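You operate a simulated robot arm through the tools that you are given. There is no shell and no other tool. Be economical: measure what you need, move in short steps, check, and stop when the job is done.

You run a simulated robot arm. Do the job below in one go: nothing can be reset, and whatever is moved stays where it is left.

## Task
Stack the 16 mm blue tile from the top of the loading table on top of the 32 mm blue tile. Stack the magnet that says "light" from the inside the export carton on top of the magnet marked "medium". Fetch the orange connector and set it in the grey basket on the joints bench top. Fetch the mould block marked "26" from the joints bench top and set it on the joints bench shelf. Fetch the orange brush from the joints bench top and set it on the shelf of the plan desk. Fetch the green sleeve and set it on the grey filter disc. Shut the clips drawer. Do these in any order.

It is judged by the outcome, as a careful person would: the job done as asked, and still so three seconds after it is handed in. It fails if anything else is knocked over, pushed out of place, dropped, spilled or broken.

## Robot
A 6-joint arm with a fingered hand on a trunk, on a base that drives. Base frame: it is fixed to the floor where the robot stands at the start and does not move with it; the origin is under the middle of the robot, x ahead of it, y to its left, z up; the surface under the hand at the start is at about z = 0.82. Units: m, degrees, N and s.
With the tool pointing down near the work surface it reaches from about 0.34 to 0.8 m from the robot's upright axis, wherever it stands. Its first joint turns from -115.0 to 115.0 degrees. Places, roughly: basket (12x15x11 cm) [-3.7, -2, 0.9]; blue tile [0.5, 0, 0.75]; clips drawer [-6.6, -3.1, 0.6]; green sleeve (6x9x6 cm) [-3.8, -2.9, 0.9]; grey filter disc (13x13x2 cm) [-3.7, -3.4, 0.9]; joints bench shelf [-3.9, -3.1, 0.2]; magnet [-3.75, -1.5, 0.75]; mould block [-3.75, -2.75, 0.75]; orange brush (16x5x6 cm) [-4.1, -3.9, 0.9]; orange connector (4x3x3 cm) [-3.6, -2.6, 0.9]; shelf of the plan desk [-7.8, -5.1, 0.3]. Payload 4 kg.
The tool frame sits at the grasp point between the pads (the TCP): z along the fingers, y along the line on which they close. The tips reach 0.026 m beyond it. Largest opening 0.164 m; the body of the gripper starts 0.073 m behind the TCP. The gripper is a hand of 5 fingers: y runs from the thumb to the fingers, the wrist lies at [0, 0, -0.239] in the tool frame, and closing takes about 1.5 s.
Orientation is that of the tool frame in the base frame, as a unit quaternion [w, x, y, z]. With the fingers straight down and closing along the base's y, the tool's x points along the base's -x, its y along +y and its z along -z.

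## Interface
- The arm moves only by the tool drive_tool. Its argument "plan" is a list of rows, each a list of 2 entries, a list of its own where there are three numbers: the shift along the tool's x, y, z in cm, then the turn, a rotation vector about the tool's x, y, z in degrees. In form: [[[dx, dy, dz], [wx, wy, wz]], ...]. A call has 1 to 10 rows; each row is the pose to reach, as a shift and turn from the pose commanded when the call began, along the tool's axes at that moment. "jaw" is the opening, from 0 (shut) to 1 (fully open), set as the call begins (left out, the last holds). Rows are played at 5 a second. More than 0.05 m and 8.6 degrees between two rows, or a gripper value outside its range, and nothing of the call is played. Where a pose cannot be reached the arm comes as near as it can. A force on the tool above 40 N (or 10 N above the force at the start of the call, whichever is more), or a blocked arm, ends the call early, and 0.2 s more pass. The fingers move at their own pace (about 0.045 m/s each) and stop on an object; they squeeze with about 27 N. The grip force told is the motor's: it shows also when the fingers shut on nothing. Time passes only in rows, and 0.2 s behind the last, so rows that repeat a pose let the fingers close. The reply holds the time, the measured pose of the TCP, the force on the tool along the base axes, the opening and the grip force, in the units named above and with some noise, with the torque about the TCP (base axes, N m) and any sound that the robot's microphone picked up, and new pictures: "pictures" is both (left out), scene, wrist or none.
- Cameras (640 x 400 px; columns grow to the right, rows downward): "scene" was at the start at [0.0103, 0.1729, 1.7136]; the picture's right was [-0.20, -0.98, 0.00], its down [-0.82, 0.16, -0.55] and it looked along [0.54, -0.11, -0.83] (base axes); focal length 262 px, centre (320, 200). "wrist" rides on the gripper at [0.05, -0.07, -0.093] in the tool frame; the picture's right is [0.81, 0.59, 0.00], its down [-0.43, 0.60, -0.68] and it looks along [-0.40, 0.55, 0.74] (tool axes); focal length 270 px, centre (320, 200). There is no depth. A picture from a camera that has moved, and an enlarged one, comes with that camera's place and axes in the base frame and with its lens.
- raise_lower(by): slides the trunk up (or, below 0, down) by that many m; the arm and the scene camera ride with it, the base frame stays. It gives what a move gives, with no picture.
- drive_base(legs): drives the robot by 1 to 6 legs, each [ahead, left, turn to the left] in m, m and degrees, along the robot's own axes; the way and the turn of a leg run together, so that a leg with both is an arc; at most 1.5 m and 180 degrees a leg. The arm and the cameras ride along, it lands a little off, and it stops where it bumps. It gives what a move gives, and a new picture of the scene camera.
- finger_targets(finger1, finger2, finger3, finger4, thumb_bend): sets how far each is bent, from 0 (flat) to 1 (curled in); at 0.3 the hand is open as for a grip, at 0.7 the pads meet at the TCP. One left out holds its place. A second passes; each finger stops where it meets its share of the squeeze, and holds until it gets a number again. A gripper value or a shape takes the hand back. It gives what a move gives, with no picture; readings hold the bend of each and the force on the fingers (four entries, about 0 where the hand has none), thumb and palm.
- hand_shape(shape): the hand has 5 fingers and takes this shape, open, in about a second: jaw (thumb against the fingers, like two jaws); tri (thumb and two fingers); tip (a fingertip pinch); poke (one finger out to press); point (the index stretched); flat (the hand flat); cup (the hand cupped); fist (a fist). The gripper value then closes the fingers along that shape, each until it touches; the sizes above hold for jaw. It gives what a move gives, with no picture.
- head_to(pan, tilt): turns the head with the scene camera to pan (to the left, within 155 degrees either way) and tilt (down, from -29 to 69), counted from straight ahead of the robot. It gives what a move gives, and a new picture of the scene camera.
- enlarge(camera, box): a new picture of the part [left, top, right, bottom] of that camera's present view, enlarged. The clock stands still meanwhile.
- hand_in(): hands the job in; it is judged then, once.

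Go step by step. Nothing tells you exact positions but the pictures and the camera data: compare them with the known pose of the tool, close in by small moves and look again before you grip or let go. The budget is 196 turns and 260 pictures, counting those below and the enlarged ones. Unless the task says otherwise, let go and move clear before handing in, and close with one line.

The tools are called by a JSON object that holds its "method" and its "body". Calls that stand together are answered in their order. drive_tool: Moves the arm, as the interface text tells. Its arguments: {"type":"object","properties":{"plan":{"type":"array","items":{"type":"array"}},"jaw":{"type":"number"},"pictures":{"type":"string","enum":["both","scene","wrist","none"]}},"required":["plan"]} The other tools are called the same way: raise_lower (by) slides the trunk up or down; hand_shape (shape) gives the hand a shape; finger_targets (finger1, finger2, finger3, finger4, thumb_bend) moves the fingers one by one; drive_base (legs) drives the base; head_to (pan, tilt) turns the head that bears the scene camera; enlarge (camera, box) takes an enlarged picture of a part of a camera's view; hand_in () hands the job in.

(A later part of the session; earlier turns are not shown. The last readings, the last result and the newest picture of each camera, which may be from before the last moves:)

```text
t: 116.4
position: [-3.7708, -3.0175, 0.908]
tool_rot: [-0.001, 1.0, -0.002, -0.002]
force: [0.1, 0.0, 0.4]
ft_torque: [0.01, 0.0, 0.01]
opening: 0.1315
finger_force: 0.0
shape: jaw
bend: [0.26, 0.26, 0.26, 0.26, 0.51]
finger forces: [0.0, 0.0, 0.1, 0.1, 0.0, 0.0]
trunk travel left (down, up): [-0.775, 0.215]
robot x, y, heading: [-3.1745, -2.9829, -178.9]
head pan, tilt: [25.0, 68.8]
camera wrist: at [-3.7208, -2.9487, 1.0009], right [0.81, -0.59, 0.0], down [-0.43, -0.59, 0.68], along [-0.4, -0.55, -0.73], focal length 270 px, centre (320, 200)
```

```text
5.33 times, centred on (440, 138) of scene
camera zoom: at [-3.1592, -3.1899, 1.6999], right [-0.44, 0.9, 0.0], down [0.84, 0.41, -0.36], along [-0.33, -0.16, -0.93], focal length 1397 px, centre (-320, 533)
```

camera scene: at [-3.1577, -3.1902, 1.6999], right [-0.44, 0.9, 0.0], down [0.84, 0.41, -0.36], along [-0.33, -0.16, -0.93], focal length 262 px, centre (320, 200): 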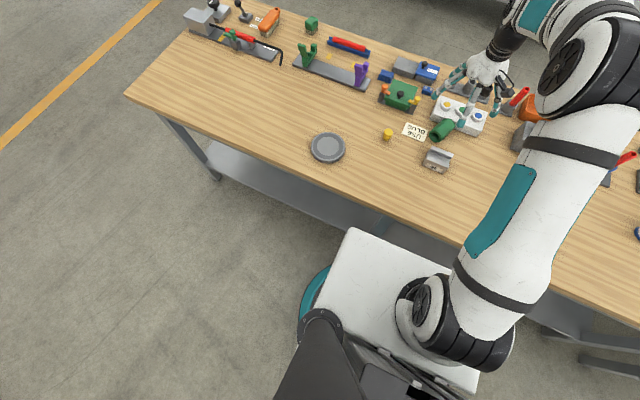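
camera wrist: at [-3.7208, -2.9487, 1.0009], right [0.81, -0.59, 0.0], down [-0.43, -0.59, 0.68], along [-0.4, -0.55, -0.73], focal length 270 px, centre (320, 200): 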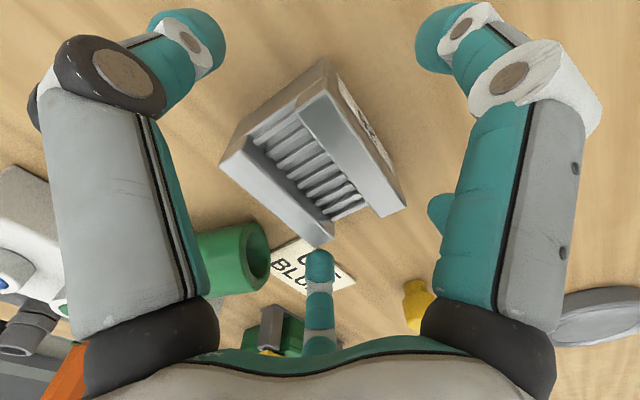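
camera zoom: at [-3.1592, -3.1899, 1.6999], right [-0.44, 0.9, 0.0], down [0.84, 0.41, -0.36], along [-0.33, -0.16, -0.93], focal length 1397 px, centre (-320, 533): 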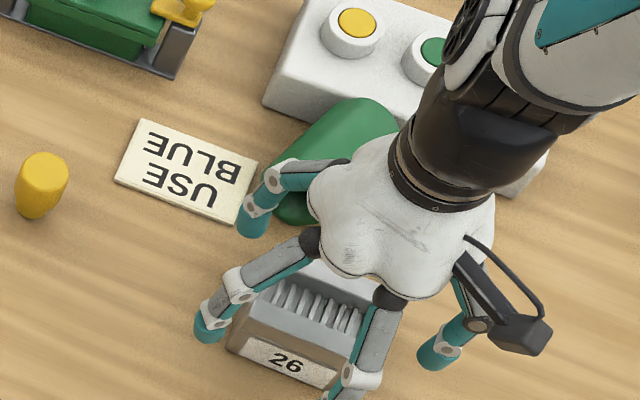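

Clearances look fine; I lower to grip height and close.

{"method": "drive_tool", "body": {"plan": [[[0, 0, 1.2], [0, 0, 0]], [[0, 0, 2.2], [0, 0, 0]], [[0, 0, 2.9], [0, 0, 0]], [[0, 0, 2.9], [0, 0, 0]]], "pictures": "wrist"}}

{"method": "drive_tool", "body": {"plan": [[[0, 0, 0], [0, 0, 0]], [[0, 0, 0], [0, 0, 0]], [[0, 0, 0], [0, 0, 0]], [[0, 0, 0], [0, 0, 0]], [[0, 0, 0], [0, 0, 0]], [[0, 0, 0], [0, 0, 0]], [[0, 0, 0], [0, 0, 0]], [[0, 0, 0], [0, 0, 0]]], "jaw": 0, "pictures": "wrist"}}

```text
t: 117.4
position: [-3.773, -3.0175, 0.8799]
tool_rot: [0.001, 1.0, 0.0, -0.001]
force: [0.3, -1.1, -0.9]
ft_torque: [0.01, 0.02, 0.01]
opening: 0.1314
finger_force: 0.0
shape: jaw
bend: [0.26, 0.26, 0.26, 0.26, 0.51]
finger forces: [0.1, 0.1, 0.0, 0.0, 0.0, 0.0]
trunk travel left (down, up): [-0.775, 0.215]
robot x, y, heading: [-3.1717, -2.9805, -178.9]
head pan, tilt: [25.0, 68.8]
camera wrist: at [-3.7216, -2.9489, 0.9721], right [0.81, -0.59, 0.0], down [-0.43, -0.59, 0.68], along [-0.4, -0.55, -0.73], focal length 270 px, centre (320, 200)
```

wrist: 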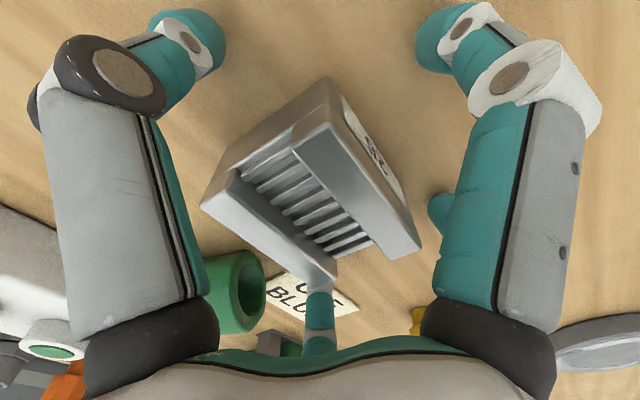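

```text
t: 119.2
position: [-3.7733, -3.0187, 0.879]
tool_rot: [0.0, 1.0, -0.001, -0.002]
force: [0.5, 1.1, 0.1]
ft_torque: [0.06, -0.01, -0.04]
opening: 0.0691
finger_force: 26.6
shape: jaw
bend: [0.46, 0.39, 0.32, 0.41, 0.7]
finger forces: [24.1, 16.5, 25.8, 27.4, 25.8, 0.1]
trunk travel left (down, up): [-0.775, 0.215]
robot x, y, heading: [-3.1716, -2.9786, -178.8]
head pan, tilt: [25.0, 68.8]
camera wrist: at [-3.7218, -2.9489, 0.9719], right [0.81, -0.59, 0.0], down [-0.43, -0.59, 0.68], along [-0.4, -0.55, -0.73], focal length 270 px, centre (320, 200)
```

wrist: 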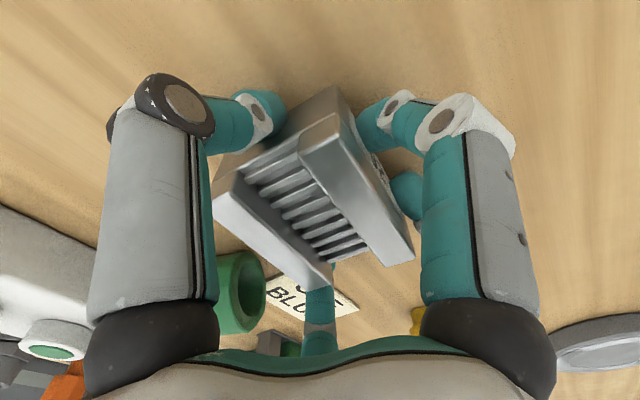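

The block is held firmly. I lift it and retract before backing off for the shelf.

{"method": "drive_tool", "body": {"plan": [[[0, 0, -2], [0, 0, 0]], [[0, 0, -6], [0, 0, 0]], [[0, 0, -10], [0, 0, 0]], [[0, 0, -14], [0, 0, 0]], [[0, 0, -18], [0, 0, 0]], [[4, 0, -20], [0, 0, 0]], [[8, 0, -22], [0, 0, 0]], [[12, 0, -22], [0, 0, 0]], [[16, 0, -22], [0, 0, 0]], [[19, 0, -22], [0, 0, 0]]], "pictures": "wrist"}}

{"method": "drive_base", "body": {"legs": [[-0.3, 0, 0]]}}

```text
t: 121.4
position: [-3.5804, -3.0171, 1.0985]
tool_rot: [0.0, 1.0, -0.001, -0.002]
force: [0.3, -0.2, -5.3]
ft_torque: [0.02, 0.01, 0.01]
opening: 0.0688
finger_force: 27.3
shape: jaw
bend: [0.46, 0.39, 0.32, 0.41, 0.7]
finger forces: [24.1, 16.2, 25.5, 27.2, 25.6, 0.1]
trunk travel left (down, up): [-0.775, 0.215]
robot x, y, heading: [-3.1732, -2.9848, -178.8]
head pan, tilt: [25.0, 68.8]
camera wrist: at [-3.5295, -2.9492, 1.1915], right [0.81, -0.59, 0.0], down [-0.43, -0.59, 0.68], along [-0.4, -0.55, -0.73], focal length 270 px, centre (320, 200)
```

wrist: 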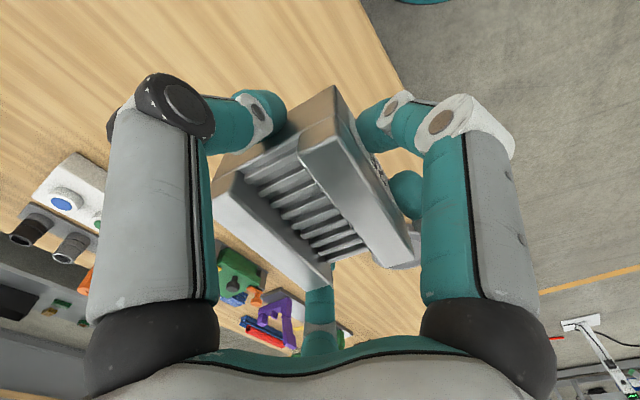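

```text
t: 123.5
position: [-3.2824, -3.0111, 1.099]
tool_rot: [0.0, 1.0, -0.002, -0.003]
force: [1.1, -0.4, -5.0]
ft_torque: [0.02, 0.01, 0.02]
opening: 0.0687
finger_force: 26.9
shape: jaw
bend: [0.46, 0.39, 0.32, 0.41, 0.7]
finger forces: [24.1, 16.3, 25.6, 27.2, 25.5, 0.0]
trunk travel left (down, up): [-0.775, 0.215]
robot x, y, heading: [-2.8733, -2.9786, -178.9]
head pan, tilt: [25.0, 68.8]
camera scene: at [-2.8608, -3.1849, 1.6999], right [-0.44, 0.9, 0.0], down [0.84, 0.41, -0.36], along [-0.33, -0.16, -0.93], focal length 262 px, centre (320, 200)
```

scene: 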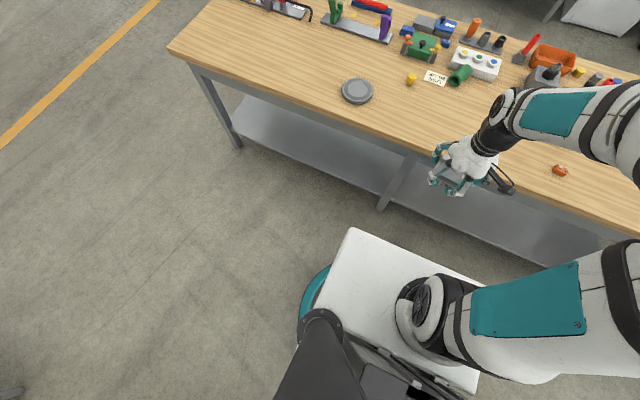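

The middle leg is in the way at y≈−3.05, so I shift left to y≈−3.35 and lower the trunk.

{"method": "drive_base", "body": {"legs": [[0, 0.37, 0], [0.06, 0, 1]]}}

{"method": "raise_lower", "body": {"by": -0.74}}

{"method": "head_to", "body": {"pan": 0, "tilt": 35}}

```text
t: 126.4
position: [-3.3382, -3.3903, 1.0969]
tool_rot: [-0.001, 1.0, 0.005, -0.002]
force: [-0.3, -0.7, -5.8]
ft_torque: [0.06, -0.08, -0.04]
opening: 0.0688
finger_force: 26.8
shape: jaw
bend: [0.46, 0.39, 0.32, 0.41, 0.7]
finger forces: [24.1, 16.1, 25.4, 27.5, 25.5, 0.0]
trunk travel left (down, up): [-0.775, 0.215]
robot x, y, heading: [-2.93, -3.3477, -178.3]
head pan, tilt: [25.0, 68.8]
camera scene: at [-2.9151, -3.5562, 1.6999], right [-0.45, 0.89, 0.0], down [0.83, 0.42, -0.36], along [-0.32, -0.16, -0.93], focal length 262 px, centre (320, 200)
```

scene: 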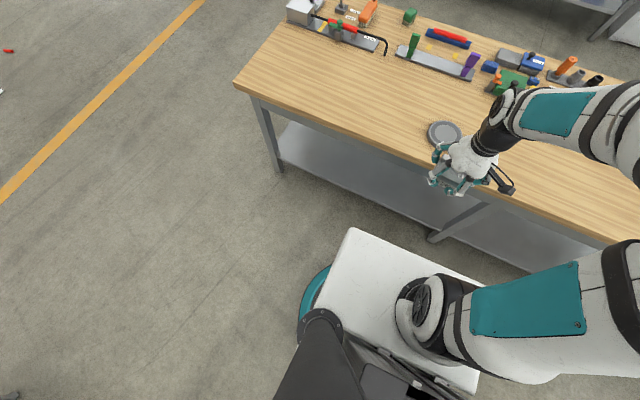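

```text
refused: -0.74 is not a number from -0.4 to 0.4
```

```text
t: 127.4
position: [-3.3377, -3.3887, 1.099]
tool_rot: [0.0, 1.0, 0.005, -0.001]
force: [0.7, -0.5, -4.8]
ft_torque: [0.03, 0.0, 0.02]
opening: 0.0691
finger_force: 27.3
shape: jaw
bend: [0.46, 0.39, 0.32, 0.41, 0.7]
finger forces: [24.1, 16.3, 25.5, 27.3, 25.4, 0.1]
trunk travel left (down, up): [-0.775, 0.215]
robot x, y, heading: [-2.9317, -3.3491, -178.2]
head pan, tilt: [0.0, 35.0]
camera scene: at [-2.951, -3.5338, 1.7435], right [-0.03, 1.0, 0.0], down [0.57, 0.02, -0.82], along [-0.82, -0.03, -0.57], focal length 262 px, centre (320, 200)
```

scene: 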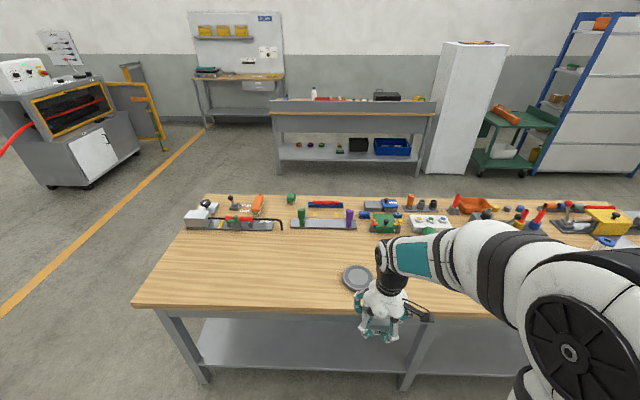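

The way down in front of the bench is clear. I lower the trunk in two goes.

{"method": "raise_lower", "body": {"by": -0.37}}

{"method": "raise_lower", "body": {"by": -0.37}}

{"method": "head_to", "body": {"pan": 0, "tilt": 25}}

```text
t: 131.0
position: [-3.3375, -3.3893, 0.7286]
tool_rot: [0.0, 1.0, 0.005, -0.001]
force: [-0.4, -0.4, -5.6]
ft_torque: [0.05, 0.01, 0.01]
opening: 0.0689
finger_force: 27.1
shape: jaw
bend: [0.46, 0.39, 0.32, 0.41, 0.7]
finger forces: [24.0, 16.1, 25.5, 27.2, 25.4, 0.0]
trunk travel left (down, up): [-0.405, 0.585]
robot x, y, heading: [-2.9262, -3.348, -178.4]
head pan, tilt: [0.0, 35.0]
```

```text
t: 134.6
position: [-3.3358, -3.3895, 0.3581]
tool_rot: [-0.001, 1.0, 0.005, -0.002]
force: [-1.1, -0.2, -6.4]
ft_torque: [0.04, -0.04, 0.01]
opening: 0.0688
finger_force: 27.1
shape: jaw
bend: [0.46, 0.39, 0.32, 0.41, 0.7]
finger forces: [24.0, 16.1, 25.6, 27.3, 25.4, 0.0]
trunk travel left (down, up): [-0.035, 0.955]
robot x, y, heading: [-2.9282, -3.347, -178.1]
head pan, tilt: [0.0, 35.0]
```

```text
t: 135.3
position: [-3.3377, -3.3888, 0.3587]
tool_rot: [0.0, 1.0, 0.005, -0.001]
force: [-0.5, 1.0, -5.7]
ft_torque: [0.04, -0.01, 0.01]
opening: 0.0689
finger_force: 26.7
shape: jaw
bend: [0.46, 0.39, 0.32, 0.41, 0.7]
finger forces: [24.0, 16.1, 25.5, 27.3, 25.4, 0.0]
trunk travel left (down, up): [-0.035, 0.955]
robot x, y, heading: [-2.9287, -3.3487, -178.0]
head pan, tilt: [0.0, 25.0]
camera scene: at [-2.955, -3.5338, 1.0193], right [-0.03, 1.0, 0.0], down [0.42, 0.01, -0.91], along [-0.91, -0.03, -0.42], focal length 262 px, centre (320, 200)
```

scene: 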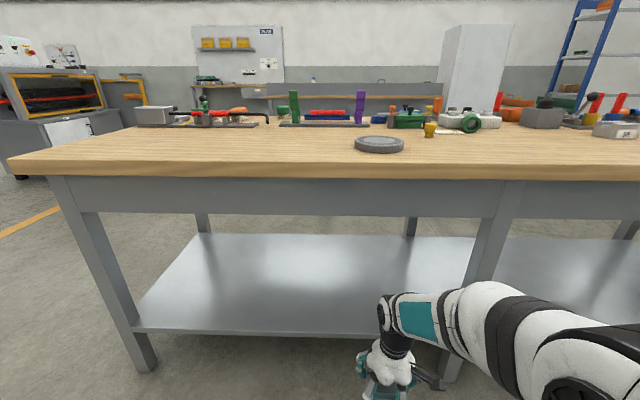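

The shelf is clear: its front edge is at x≈−3.62, z≈0.18, and the apron's underside is at z≈0.69. I lower the hand and begin to extend in under the bench.

{"method": "drive_tool", "body": {"plan": [[[0, 1, 4.2], [0, 0, 0]], [[0, 2, 8.5], [0, 0, 0]], [[-4.3, 3, 8.5], [0, 0, 0]], [[-8.6, 4, 8.5], [0, 0, 0]], [[-12.9, 5, 8.5], [0, 0, 0]], [[-17, 6, 8.5], [0, 0, 0]], [[-20, 6, 8.5], [0, 0, 0]]], "pictures": "scene"}}

```text
t: 136.9
position: [-3.5366, -3.4511, 0.2739]
tool_rot: [0.0, 1.0, 0.005, 0.0]
force: [0.0, -0.2, -5.1]
ft_torque: [0.06, -0.03, 0.04]
opening: 0.0684
finger_force: 27.5
shape: jaw
bend: [0.47, 0.39, 0.32, 0.41, 0.7]
finger forces: [24.3, 16.0, 25.6, 27.3, 25.7, 0.1]
trunk travel left (down, up): [-0.035, 0.955]
robot x, y, heading: [-2.9291, -3.3516, -178.1]
head pan, tilt: [0.0, 25.0]
camera scene: at [-2.955, -3.5338, 1.0194], right [-0.03, 1.0, 0.0], down [0.42, 0.01, -0.91], along [-0.91, -0.03, -0.42], focal length 262 px, centre (320, 200)
```

scene: 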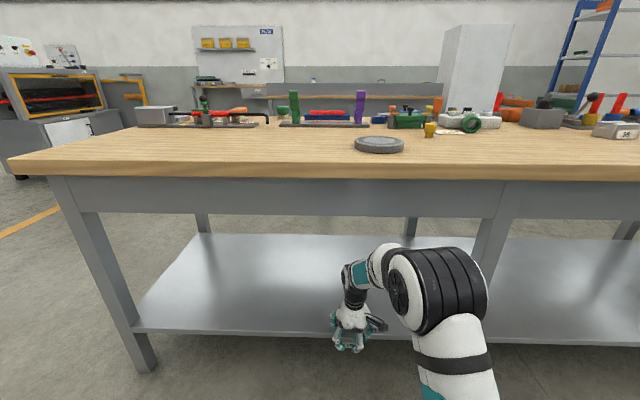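

Still clear; I extend further to x≈−3.69.

{"method": "drive_tool", "body": {"plan": [[[-4, 0, 0], [0, 0, 0]], [[-8, 0, 0], [0, 0, 0]], [[-12, 0, 0], [0, 0, 0]], [[-15.5, 0, 0], [0, 0, 0]], [[-15.5, 0, 0], [0, 0, 0]]], "pictures": "both"}}

{"method": "enlarge", "body": {"camera": "scene", "box": [270, 220, 430, 380]}}

```text
t: 138.1
position: [-3.6902, -3.4535, 0.2745]
tool_rot: [0.0, 1.0, 0.006, -0.002]
force: [0.1, -0.3, -5.3]
ft_torque: [0.03, -0.03, 0.0]
opening: 0.0683
finger_force: 26.9
shape: jaw
bend: [0.47, 0.39, 0.32, 0.41, 0.7]
finger forces: [23.9, 16.0, 25.3, 27.2, 25.4, 0.0]
trunk travel left (down, up): [-0.035, 0.955]
robot x, y, heading: [-2.9274, -3.3496, -178.2]
head pan, tilt: [0.0, 25.0]
camera scene: at [-2.9552, -3.5338, 1.0193], right [-0.03, 1.0, 0.0], down [0.42, 0.01, -0.91], along [-0.91, -0.03, -0.42], focal length 262 px, centre (320, 200)
camera wrist: at [-3.6396, -3.3837, 0.3672], right [0.81, -0.58, 0.0], down [-0.42, -0.6, 0.68], along [-0.39, -0.55, -0.73], focal length 270 px, centre (320, 200)
```

scene: 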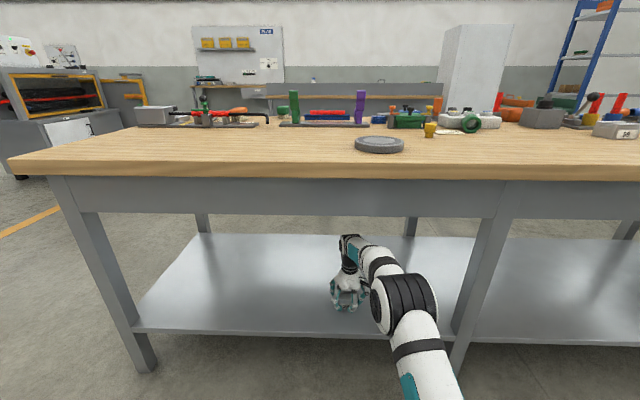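
wrist: 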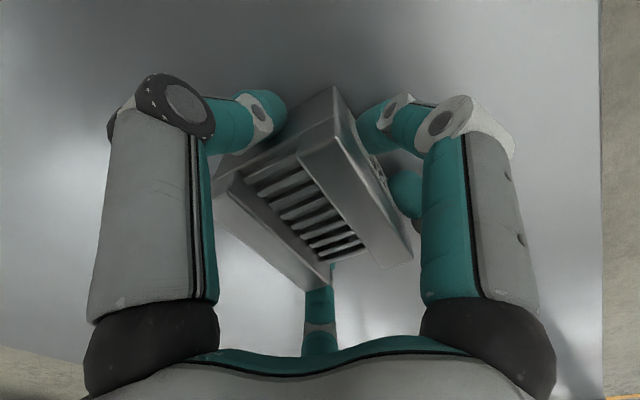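

```text
2.50 times, centred on (350, 300) of scene
camera zoom: at [-2.9552, -3.5338, 1.0193], right [-0.03, 1.0, 0.0], down [0.42, 0.01, -0.91], along [-0.91, -0.03, -0.42], focal length 655 px, centre (245, -50)
```

zoom: 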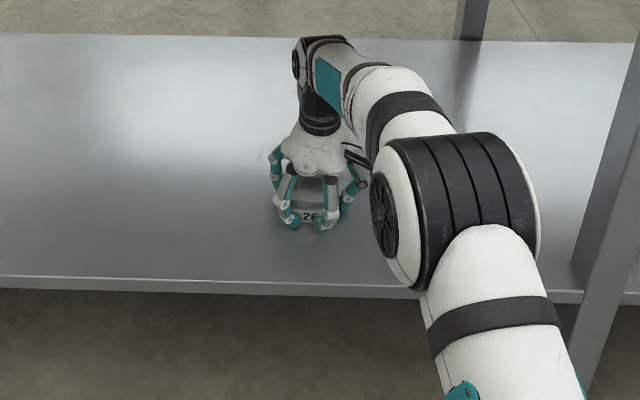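

The block is well over the shelf. I lower until contact.

{"method": "drive_tool", "body": {"plan": [[[0, 0, 1], [0, 0, 0]], [[0, 0, 2], [0, 0, 0]], [[0, 0, 3], [0, 0, 0]], [[0, 0, 3.5], [0, 0, 0]], [[0, 0, 4], [0, 0, 0]], [[0, 0, 4.5], [0, 0, 0]], [[0, 0, 5], [0, 0, 0]], [[0, 0, 5.4], [0, 0, 0]]], "pictures": "scene"}}

```text
t: 138.6
position: [-3.6926, -3.4527, 0.2725]
tool_rot: [0.001, 1.0, 0.006, -0.007]
force: [7.6, 0.8, 20.2]
ft_torque: [0.04, -0.1, -0.03]
opening: 0.0688
finger_force: 26.8
shape: jaw
bend: [0.47, 0.39, 0.32, 0.41, 0.7]
finger forces: [27.4, 17.9, 26.0, 28.1, 28.0, 0.0]
trunk travel left (down, up): [-0.035, 0.955]
robot x, y, heading: [-2.9287, -3.3491, -178.4]
head pan, tilt: [0.0, 25.0]
stopped in row 2: the force on the tool passed its limit at 48 N (the readings are from after the stop); the commanded pose is now the measured one
camera scene: at [-2.9528, -3.5335, 1.0197], right [-0.03, 1.0, 0.0], down [0.42, 0.01, -0.91], along [-0.91, -0.03, -0.42], focal length 262 px, centre (320, 200)
```

scene: 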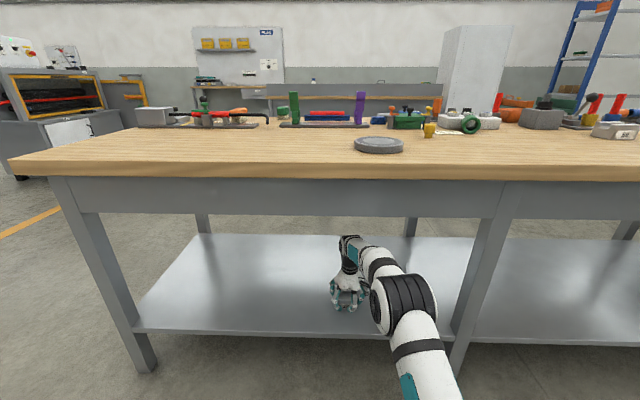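

Contact: the shelf is at z≈0.24. I ease off slightly and open.

{"method": "drive_tool", "body": {"plan": [[[0, 0, -0.05], [0, 0, 0]], [[0, 0, -0.1], [0, 0, 0]]], "pictures": "none"}}

{"method": "drive_tool", "body": {"plan": [[[0, 0, 0], [0, 0, 0]], [[0, 0, 0], [0, 0, 0]], [[0, 0, 0], [0, 0, 0]], [[0, 0, 0], [0, 0, 0]], [[0, 0, 0], [0, 0, 0]], [[0, 0, 0], [0, 0, 0]], [[0, 0, 0], [0, 0, 0]]], "jaw": 0.85, "pictures": "wrist"}}

```text
t: 139.2
position: [-3.6925, -3.4529, 0.2724]
tool_rot: [0.001, 1.0, 0.004, -0.007]
force: [5.3, 1.5, 25.3]
ft_torque: [0.06, -0.01, -0.02]
opening: 0.0688
finger_force: 27.3
shape: jaw
bend: [0.47, 0.39, 0.32, 0.41, 0.7]
finger forces: [27.0, 17.4, 26.0, 28.8, 28.1, 0.0]
trunk travel left (down, up): [-0.035, 0.955]
robot x, y, heading: [-2.9284, -3.3455, -178.1]
head pan, tilt: [0.0, 25.0]
```

```text
t: 140.8
position: [-3.6925, -3.4527, 0.2719]
tool_rot: [0.0, 1.0, 0.005, -0.007]
force: [-9.5, -5.0, 27.8]
ft_torque: [0.47, -1.19, -0.03]
opening: 0.1338
finger_force: 0.0
shape: jaw
bend: [0.33, 0.26, 0.26, 0.26, 0.43]
finger forces: [27.1, 0.4, 0.0, 0.0, 0.1, 0.0]
trunk travel left (down, up): [-0.035, 0.955]
robot x, y, heading: [-2.9283, -3.3515, -178.2]
head pan, tilt: [0.0, 25.0]
camera wrist: at [-3.6411, -3.3838, 0.3642], right [0.81, -0.58, -0.01], down [-0.42, -0.6, 0.68], along [-0.4, -0.55, -0.73], focal length 270 px, centre (320, 200)
```

wrist: 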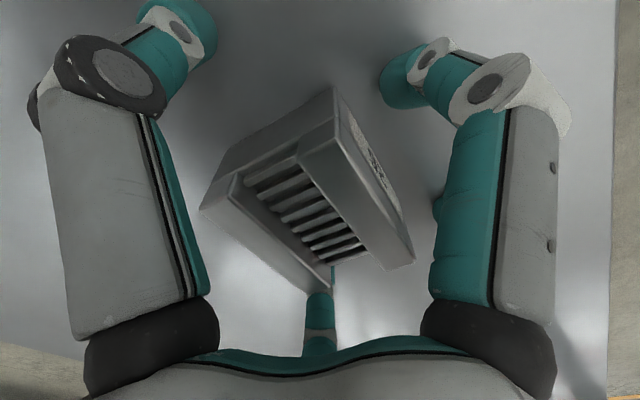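

The block is released; a fingertip is pressing on the shelf, so I lift straight up.

{"method": "drive_tool", "body": {"plan": [[[0, 0, -0.7], [0, 0, 0]], [[0, 0, -2], [0, 0, 0]], [[0, 0, -4], [0, 0, 0]], [[0, 0, -6], [0, 0, 0]]], "pictures": "both"}}

```text
t: 141.8
position: [-3.6904, -3.4522, 0.3289]
tool_rot: [0.0, 1.0, 0.005, -0.004]
force: [0.3, 0.0, 0.4]
ft_torque: [0.01, 0.02, -0.03]
opening: 0.1393
finger_force: 0.0
shape: jaw
bend: [0.26, 0.26, 0.26, 0.26, 0.43]
finger forces: [0.0, 0.0, 0.1, 0.0, 0.0, 0.0]
trunk travel left (down, up): [-0.035, 0.955]
robot x, y, heading: [-2.9298, -3.3468, -178.2]
head pan, tilt: [0.0, 25.0]
camera scene: at [-2.9547, -3.5337, 1.0193], right [-0.03, 1.0, 0.0], down [0.42, 0.01, -0.91], along [-0.91, -0.03, -0.42], focal length 262 px, centre (320, 200)
camera wrist: at [-3.6397, -3.3835, 0.4222], right [0.81, -0.58, -0.01], down [-0.42, -0.6, 0.68], along [-0.4, -0.55, -0.73], focal length 270 px, centre (320, 200)
```

scene: 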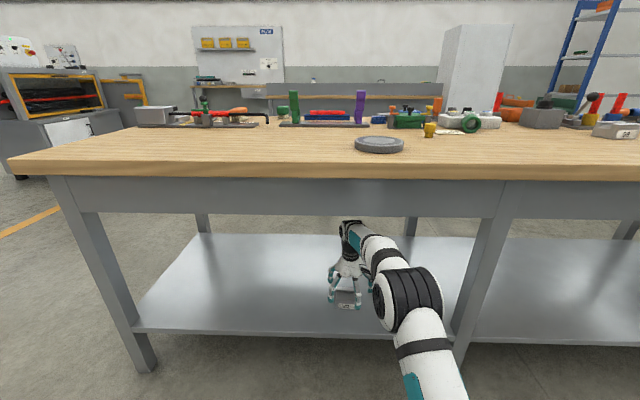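
wrist: 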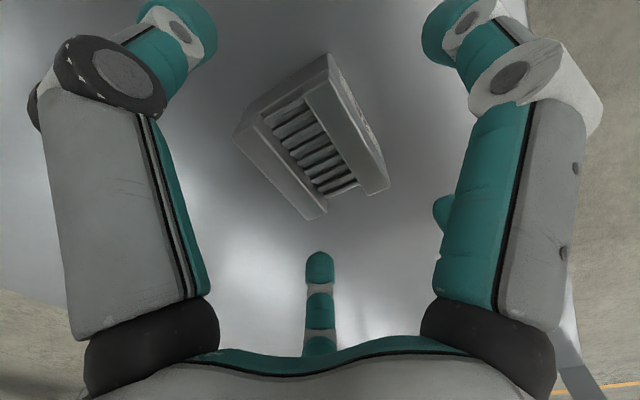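

Block 26 rests on the shelf. I raise a little more and retract out from under the bench, then raise the trunk.

{"method": "drive_tool", "body": {"plan": [[[0, 0, -2], [0, 0, 0]], [[4, 0, -2], [0, 0, 0]], [[8.5, 0, -2], [0, 0, 0]], [[13, 0, -2], [0, 0, 0]], [[17.5, 0, -2], [0, 0, 0]], [[22, 0, -2], [0, 0, 0]], [[26.5, 0, -2], [0, 0, 0]], [[31, 0, -2], [0, 0, 0]], [[35.5, 0, -2], [0, 0, 0]], [[36.5, 0, -2], [0, 0, 0]]], "pictures": "scene"}}

{"method": "raise_lower", "body": {"by": 0.4}}

{"method": "raise_lower", "body": {"by": 0.39}}

```text
t: 144.0
position: [-3.3258, -3.4485, 0.3448]
tool_rot: [0.001, 1.0, 0.005, -0.004]
force: [0.3, -0.2, 0.3]
ft_torque: [0.02, -0.03, 0.0]
opening: 0.1393
finger_force: 0.0
shape: jaw
bend: [0.26, 0.26, 0.26, 0.26, 0.43]
finger forces: [0.1, 0.1, 0.1, 0.0, 0.1, 0.0]
trunk travel left (down, up): [-0.035, 0.955]
robot x, y, heading: [-2.9298, -3.3507, -178.3]
head pan, tilt: [0.0, 25.0]
camera scene: at [-2.9546, -3.5337, 1.0194], right [-0.03, 1.0, 0.0], down [0.42, 0.01, -0.91], along [-0.91, -0.03, -0.42], focal length 262 px, centre (320, 200)
```

scene: 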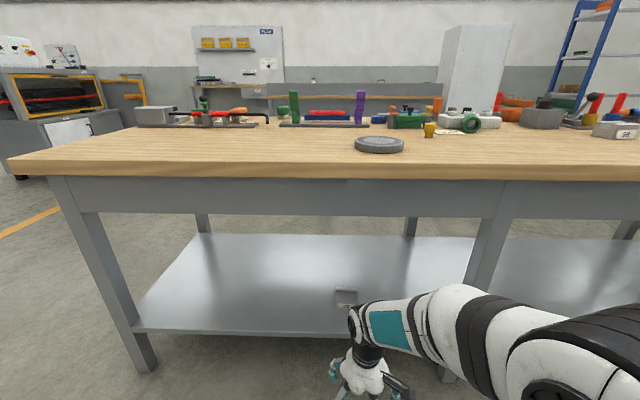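

```text
t: 147.8
position: [-3.3252, -3.449, 0.7452]
tool_rot: [0.0, 1.0, 0.005, -0.005]
force: [-0.5, 0.8, 0.1]
ft_torque: [-0.02, 0.01, 0.0]
opening: 0.1388
finger_force: 0.0
shape: jaw
bend: [0.26, 0.26, 0.26, 0.26, 0.43]
finger forces: [0.0, 0.1, 0.1, 0.1, 0.0, 0.0]
trunk travel left (down, up): [-0.435, 0.555]
robot x, y, heading: [-2.9273, -3.3473, -178.2]
head pan, tilt: [0.0, 25.0]
```

```text
t: 151.6
position: [-3.3265, -3.4486, 1.1354]
tool_rot: [0.0, 1.0, 0.005, -0.005]
force: [-0.2, 0.1, 0.3]
ft_torque: [-0.02, 0.02, -0.01]
opening: 0.139
finger_force: 0.1
shape: jaw
bend: [0.26, 0.26, 0.26, 0.26, 0.43]
finger forces: [0.0, 0.0, 0.0, 0.0, 0.0, 0.0]
trunk travel left (down, up): [-0.825, 0.165]
robot x, y, heading: [-2.931, -3.348, -178.2]
head pan, tilt: [0.0, 25.0]
```

Next the sleeve again. I drive to about (−3.18, −3.15) with heading corrected.

{"method": "drive_base", "body": {"legs": [[0, -0.2, -1.8], [0.25, 0, 0]]}}

{"method": "head_to", "body": {"pan": 0, "tilt": 60}}

```text
t: 154.6
position: [-3.5833, -3.2365, 1.1347]
tool_rot: [0.0, 1.0, -0.012, -0.004]
force: [-0.2, 0.3, 0.3]
ft_torque: [-0.03, -0.01, 0.02]
opening: 0.1391
finger_force: 0.0
shape: jaw
bend: [0.26, 0.26, 0.26, 0.26, 0.43]
finger forces: [0.1, 0.0, 0.1, 0.1, 0.0, 0.1]
trunk travel left (down, up): [-0.825, 0.165]
robot x, y, heading: [-3.1855, -3.1497, 179.8]
head pan, tilt: [0.0, 25.0]
camera scene: at [-3.2153, -3.3325, 1.8093], right [0.0, 1.0, 0.0], down [0.42, 0.0, -0.91], along [-0.91, 0.0, -0.42], focal length 262 px, centre (320, 200)
```

scene: 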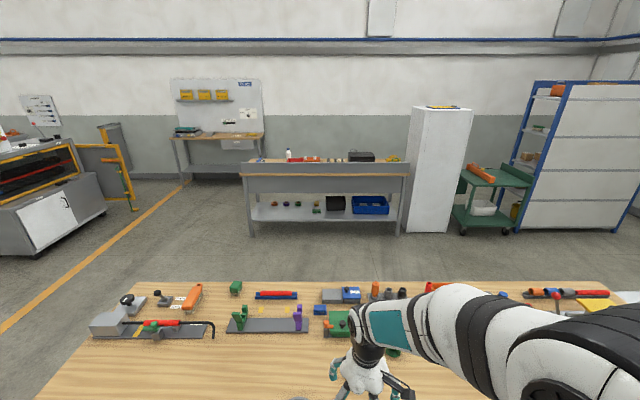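

```text
t: 155.6
position: [-3.5808, -3.2356, 1.1357]
tool_rot: [0.0, 1.0, -0.012, -0.004]
force: [-0.1, 0.0, -1.0]
ft_torque: [0.02, -0.02, 0.06]
opening: 0.1392
finger_force: 0.0
shape: jaw
bend: [0.26, 0.26, 0.26, 0.26, 0.43]
finger forces: [0.0, 0.0, 0.0, 0.0, 0.0, 0.0]
trunk travel left (down, up): [-0.825, 0.165]
robot x, y, heading: [-3.188, -3.1471, 179.9]
head pan, tilt: [0.0, 60.0]
camera scene: at [-3.1884, -3.3325, 1.7594], right [0.0, 1.0, 0.0], down [0.87, 0.0, -0.5], along [-0.5, 0.0, -0.87], focal length 262 px, centre (320, 200)
```

scene: 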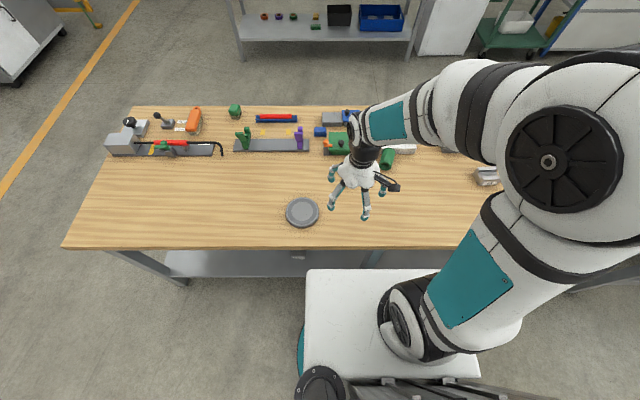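

I turn the hand so that fingers 1–4 will straddle the sleeve from both sides with the thumb towards me, moving above it.

{"method": "drive_tool", "body": {"plan": [[[-3, -1.8, 0], [0, 0, 8.5]], [[-6, -3.6, 0], [0, 0, 17]], [[-9, -5.4, 0], [0, 0, 25.5]], [[-12, -7.2, 0], [0, 0, 34]], [[-15, -9, 0], [0, 0, 42.5]], [[-18, -10.8, 0], [0, 0, 51]], [[-21, -12.6, 0], [0, 0, 59.5]], [[-24, -14.4, 0], [0, 0, 68]], [[-26, -16.2, 0], [0, 0, 76.5]], [[-26, -18, 0], [0, 0, 85]]], "jaw": 1, "pictures": "none"}}

{"method": "drive_tool", "body": {"plan": [[[0, 0, 1], [0, 0, 8]], [[0, 0, 3], [0, 0, 16]], [[0, 0, 5], [0, 0, 22]]], "pictures": "both"}}

```text
t: 157.8
position: [-3.8382, -3.0489, 1.1382]
tool_rot: [0.003, 0.728, -0.685, -0.004]
force: [-0.2, 0.0, 0.0]
ft_torque: [0.0, -0.02, -0.03]
opening: 0.1639
finger_force: 0.0
shape: jaw
bend: [0.3, 0.3, 0.3, 0.3, 0.3]
finger forces: [0.1, 0.0, 0.1, 0.1, 0.0, 0.0]
trunk travel left (down, up): [-0.825, 0.165]
robot x, y, heading: [-3.1826, -3.1474, 179.9]
head pan, tilt: [0.0, 60.0]
```

```text
t: 158.6
position: [-3.839, -3.0484, 1.088]
tool_rot: [-0.004, -0.584, 0.812, 0.003]
force: [1.5, 0.3, -0.8]
ft_torque: [0.02, -0.02, -0.01]
opening: 0.1638
finger_force: 0.0
shape: jaw
bend: [0.3, 0.3, 0.3, 0.3, 0.3]
finger forces: [0.0, 0.1, 0.0, 0.0, 0.1, 0.0]
trunk travel left (down, up): [-0.825, 0.165]
robot x, y, heading: [-3.1801, -3.1482, 179.9]
head pan, tilt: [0.0, 60.0]
camera scene: at [-3.189, -3.3323, 1.7594], right [0.0, 1.0, 0.0], down [0.87, 0.0, -0.5], along [-0.5, 0.0, -0.87], focal length 262 px, centre (320, 200)
camera wrist: at [-3.7878, -3.1194, 1.1802], right [-0.81, -0.58, 0.01], down [-0.42, 0.6, 0.68], along [-0.4, 0.55, -0.73], focal length 270 px, centre (320, 200)
```

scene: 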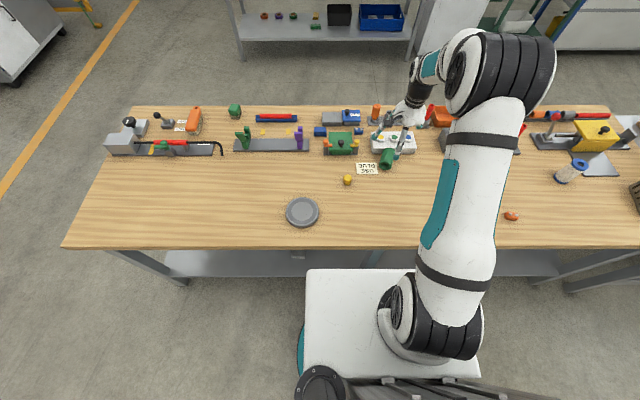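
wrist: 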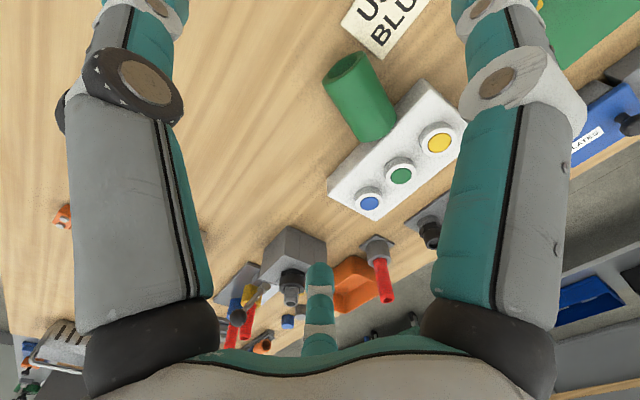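

Hand is oriented. I zoom on the sleeve to pin its axis.

{"method": "enlarge", "body": {"camera": "wrist", "box": [270, 20, 470, 145]}}

{"method": "enlarge", "body": {"camera": "scene", "box": [330, 110, 450, 185]}}

```text
3.20 times, centred on (370, 82) of wrist
camera zoom: at [-3.7878, -3.1194, 1.1802], right [-0.81, -0.58, 0.01], down [-0.42, 0.6, 0.68], along [-0.4, 0.55, -0.73], focal length 865 px, centre (160, 576)
```

zoom: 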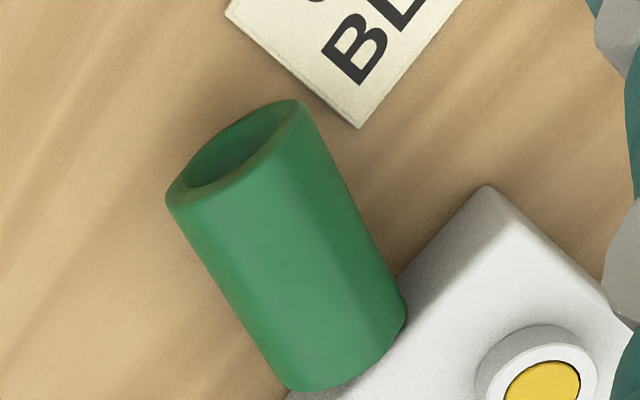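

```text
5.33 times, centred on (390, 148) of scene
camera zoom: at [-3.189, -3.3323, 1.7594], right [0.0, 1.0, 0.0], down [0.87, 0.0, -0.5], along [-0.5, 0.0, -0.87], focal length 1397 px, centre (-53, 480)
```

zoom: 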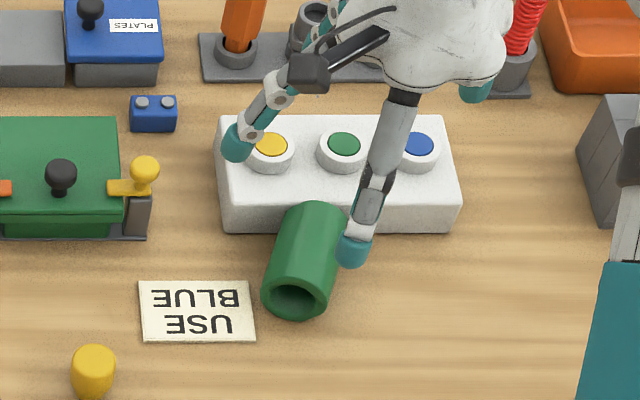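

The sleeve axis lies at ~160° with its far end at the box. I'll use the open hand as a cage: straddle the sleeve's middle with fingers 2 and 3 and roll it gently away from the box before gripping. First descend part-way and check.

{"method": "drive_tool", "body": {"plan": [[[1.7, 0.7, 3], [0, 0, 0]], [[1.7, 0.7, 7], [0, 0, 0]], [[1.7, 0.7, 11], [0, 0, 0]], [[1.7, 0.7, 15], [0, 0, 0]], [[1.7, 0.7, 15], [0, 0, 0]]], "jaw": 0.8, "pictures": "both"}}

{"method": "enlarge", "body": {"camera": "scene", "box": [330, 110, 450, 185]}}

```text
t: 159.8
position: [-3.852, -3.0627, 0.9379]
tool_rot: [-0.005, -0.585, 0.811, 0.003]
force: [0.5, 0.5, -1.2]
ft_torque: [-0.03, 0.03, -0.03]
opening: 0.1312
finger_force: 0.0
shape: jaw
bend: [0.26, 0.26, 0.26, 0.26, 0.51]
finger forces: [0.1, 0.0, 0.0, 0.1, 0.0, 0.0]
trunk travel left (down, up): [-0.825, 0.165]
robot x, y, heading: [-3.1793, -3.1499, 179.6]
head pan, tilt: [0.0, 60.0]
camera scene: at [-3.1881, -3.3326, 1.7593], right [0.0, 1.0, 0.0], down [0.87, 0.0, -0.5], along [-0.5, 0.0, -0.87], focal length 262 px, centre (320, 200)
camera wrist: at [-3.8014, -3.1336, 1.0314], right [-0.81, -0.58, 0.01], down [-0.42, 0.6, 0.68], along [-0.4, 0.55, -0.73], focal length 270 px, centre (320, 200)
```

scene: 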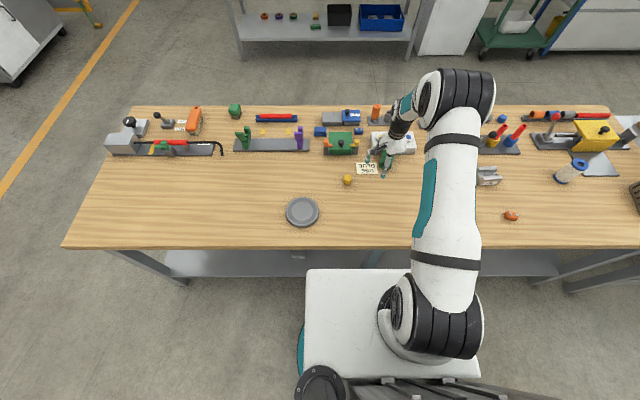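
wrist: 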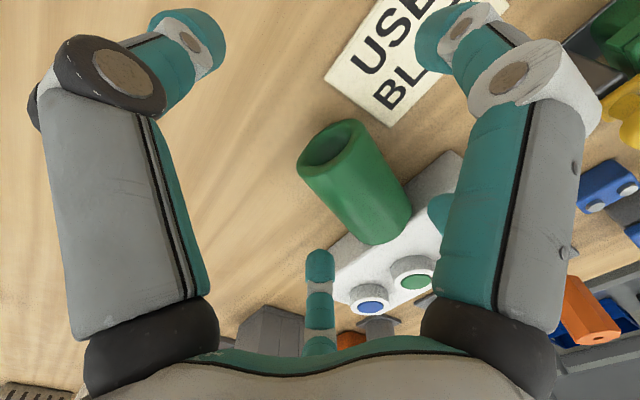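

```text
5.33 times, centred on (390, 148) of scene
camera zoom: at [-3.1881, -3.3326, 1.7593], right [0.0, 1.0, 0.0], down [0.87, 0.0, -0.5], along [-0.5, 0.0, -0.87], focal length 1397 px, centre (-53, 480)
```

zoom: 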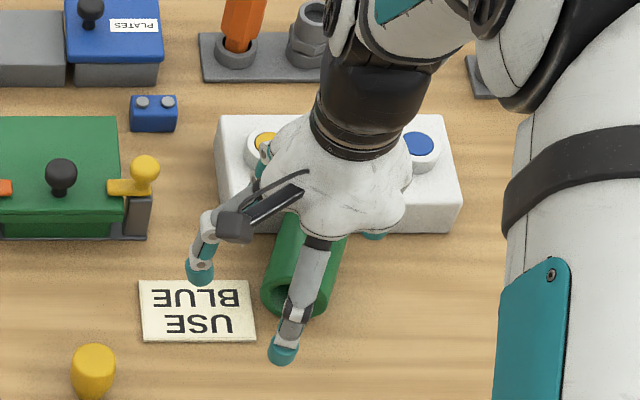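

Fingers 2 and 3 straddle the sleeve with ~2 cm to the box. I go down.

{"method": "drive_tool", "body": {"plan": [[[0, 0, 1.5], [0, 0, 0]], [[0, 0, 3], [0, 0, 0]], [[0, 0, 4.2], [0, 0, 0]], [[0, 0, 5], [0, 0, 0]], [[0, 0, 5], [0, 0, 0]]], "pictures": "wrist"}}

{"method": "enlarge", "body": {"camera": "scene", "box": [330, 110, 450, 185]}}

```text
t: 161.0
position: [-3.8536, -3.0628, 0.8875]
tool_rot: [-0.005, -0.585, 0.811, 0.003]
force: [0.7, 0.7, -0.3]
ft_torque: [-0.02, -0.03, -0.03]
opening: 0.1318
finger_force: 0.0
shape: jaw
bend: [0.26, 0.26, 0.26, 0.26, 0.51]
finger forces: [0.0, 0.0, 0.1, 0.0, 0.0, 0.0]
trunk travel left (down, up): [-0.825, 0.165]
robot x, y, heading: [-3.1835, -3.1497, 179.9]
head pan, tilt: [0.0, 60.0]
camera wrist: at [-3.8022, -3.1336, 0.9804], right [-0.81, -0.58, 0.01], down [-0.42, 0.6, 0.68], along [-0.4, 0.55, -0.73], focal length 270 px, centre (320, 200)
```

wrist: 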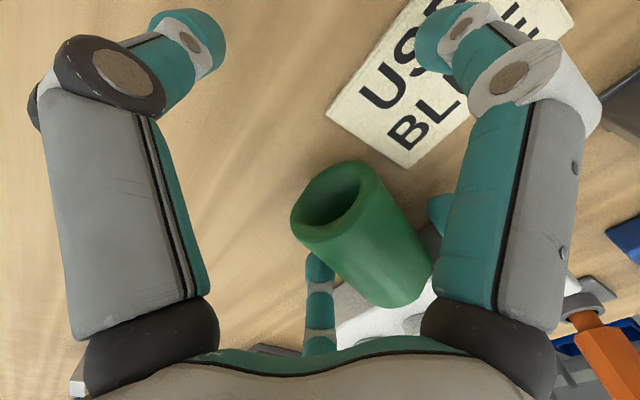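

```text
5.33 times, centred on (390, 148) of scene
camera zoom: at [-3.1885, -3.3325, 1.7593], right [0.0, 1.0, 0.0], down [0.87, 0.0, -0.5], along [-0.5, 0.0, -0.87], focal length 1397 px, centre (-53, 480)
```

zoom: 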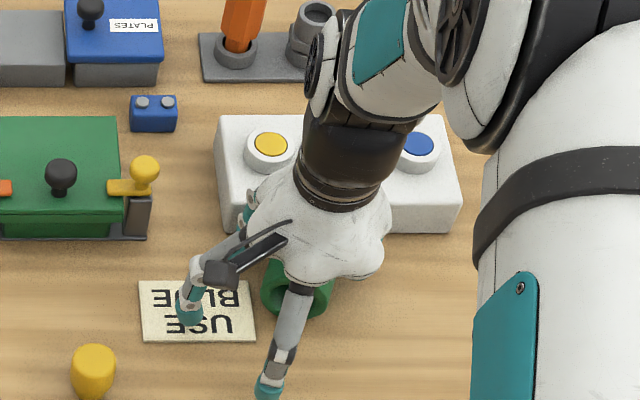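

I roll the sleeve slowly along its rolling direction (tool −x), away from the box.

{"method": "drive_tool", "body": {"plan": [[[-0.8, 0, 0], [0, 0, 0]], [[-1.6, 0, 0], [0, 0, 0]], [[-2.4, 0, 0], [0, 0, 0]], [[-3.2, 0, 0], [0, 0, 0]], [[-4, 0, 0], [0, 0, 0]], [[-4.8, 0, 0], [0, 0, 0]], [[-5.6, 0, 0], [0, 0, 0]], [[-6.4, 0, 0], [0, 0, 0]], [[-7.2, 0, 0], [0, 0, 0]], [[-8, 0, 0], [0, 0, 0]]], "pictures": "wrist"}}

{"method": "enlarge", "body": {"camera": "scene", "box": [330, 110, 450, 185]}}

```text
t: 163.2
position: [-3.8276, -2.9864, 0.8858]
tool_rot: [-0.005, -0.585, 0.811, 0.003]
force: [-0.9, 0.1, 0.1]
ft_torque: [-0.02, 0.01, 0.01]
opening: 0.1313
finger_force: 0.1
shape: jaw
bend: [0.26, 0.26, 0.26, 0.26, 0.51]
finger forces: [0.0, 0.4, 0.0, 0.0, 0.1, 0.0]
trunk travel left (down, up): [-0.825, 0.165]
robot x, y, heading: [-3.1814, -3.1442, 179.6]
head pan, tilt: [0.0, 60.0]
camera wrist: at [-3.7765, -3.0571, 0.9801], right [-0.81, -0.58, 0.01], down [-0.42, 0.6, 0.68], along [-0.4, 0.55, -0.73], focal length 270 px, centre (320, 200)
```

wrist: 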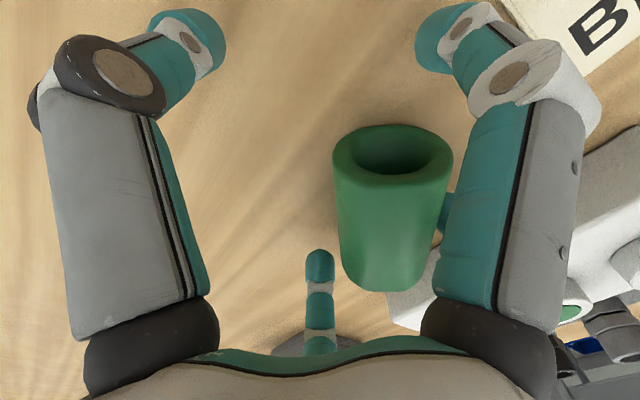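

```text
5.33 times, centred on (390, 148) of scene
camera zoom: at [-3.1885, -3.3323, 1.7593], right [0.0, 1.0, 0.0], down [0.87, 0.0, -0.5], along [-0.5, 0.0, -0.87], focal length 1397 px, centre (-53, 480)
```

zoom: 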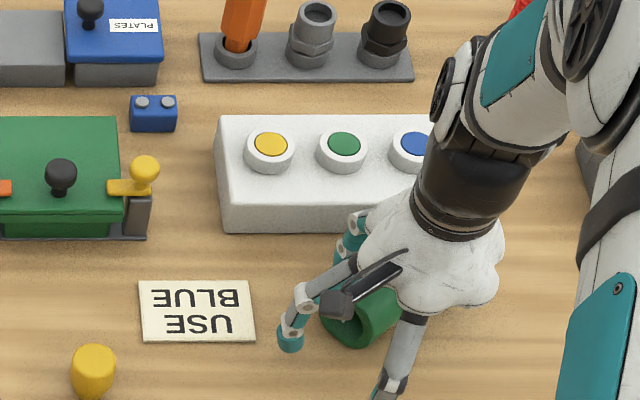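

The sleeve is off the box now but turned to roughly 135°. I rise, let it settle, and look.

{"method": "drive_tool", "body": {"plan": [[[0.2, 0, 0], [0, 0, 0]], [[0.2, 0, -2], [0, 0, 0]], [[0.2, 0, -5], [0, 0, 0]], [[0.2, 0, -8], [0, 0, 5]], [[0.2, 0, -11], [0, 0, 13]], [[0.2, 0, -13], [0, 0, 21]], [[0.2, 0, -13], [0, 0, 26]]], "pictures": "both"}}

{"method": "enlarge", "body": {"camera": "scene", "box": [330, 110, 450, 185]}}

{"method": "enlarge", "body": {"camera": "wrist", "box": [220, 50, 460, 200]}}

```text
t: 164.8
position: [-3.8267, -2.9885, 1.0179]
tool_rot: [-0.006, -0.387, 0.922, 0.002]
force: [-0.2, 0.0, 0.5]
ft_torque: [-0.01, -0.02, -0.01]
opening: 0.1317
finger_force: 0.1
shape: jaw
bend: [0.26, 0.26, 0.26, 0.26, 0.51]
finger forces: [0.0, 0.1, 0.1, 0.1, 0.1, 0.0]
trunk travel left (down, up): [-0.825, 0.165]
robot x, y, heading: [-3.1836, -3.1483, 179.7]
head pan, tilt: [0.0, 60.0]
camera scene: at [-3.1888, -3.3324, 1.7593], right [0.0, 1.0, 0.0], down [0.87, 0.0, -0.5], along [-0.5, 0.0, -0.87], focal length 262 px, centre (320, 200)
camera wrist: at [-3.8116, -3.0742, 1.111], right [-0.99, -0.16, 0.01], down [-0.11, 0.73, 0.68], along [-0.12, 0.67, -0.73], focal length 270 px, centre (320, 200)
```

scene: 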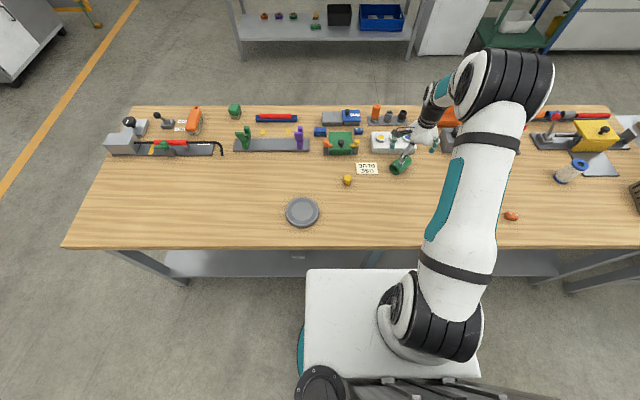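
wrist: 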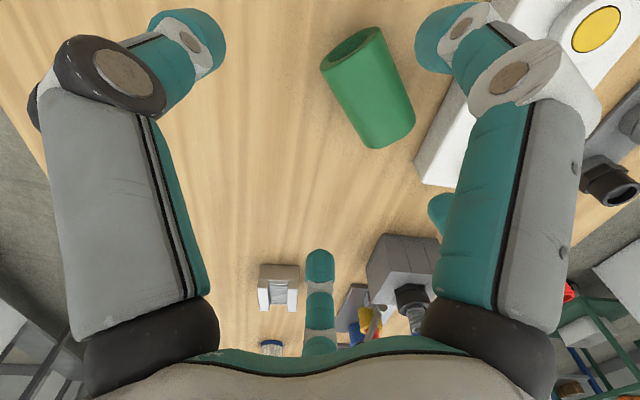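

```text
5.33 times, centred on (390, 148) of scene
camera zoom: at [-3.1888, -3.3324, 1.7593], right [0.0, 1.0, 0.0], down [0.87, 0.0, -0.5], along [-0.5, 0.0, -0.87], focal length 1397 px, centre (-53, 480)
```

zoom: 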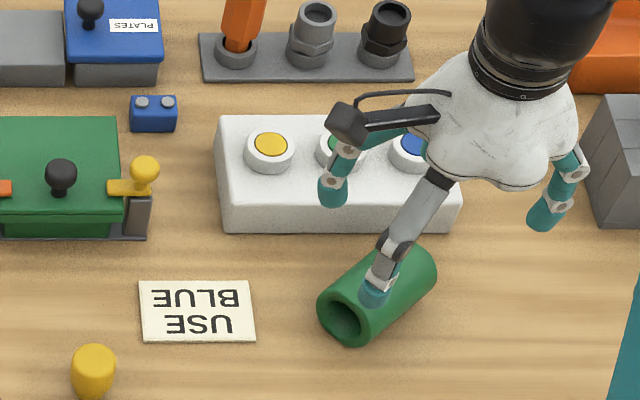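

```text
2.67 times, centred on (340, 125) of wrist
camera zoom: at [-3.8116, -3.0742, 1.111], right [-0.99, -0.16, 0.01], down [-0.11, 0.73, 0.68], along [-0.12, 0.67, -0.73], focal length 721 px, centre (267, 400)
```

zoom: 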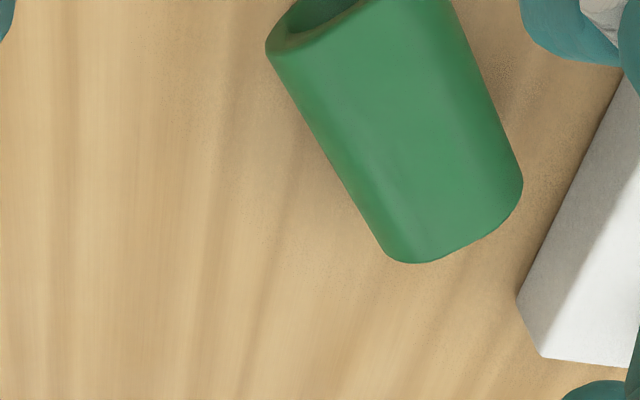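

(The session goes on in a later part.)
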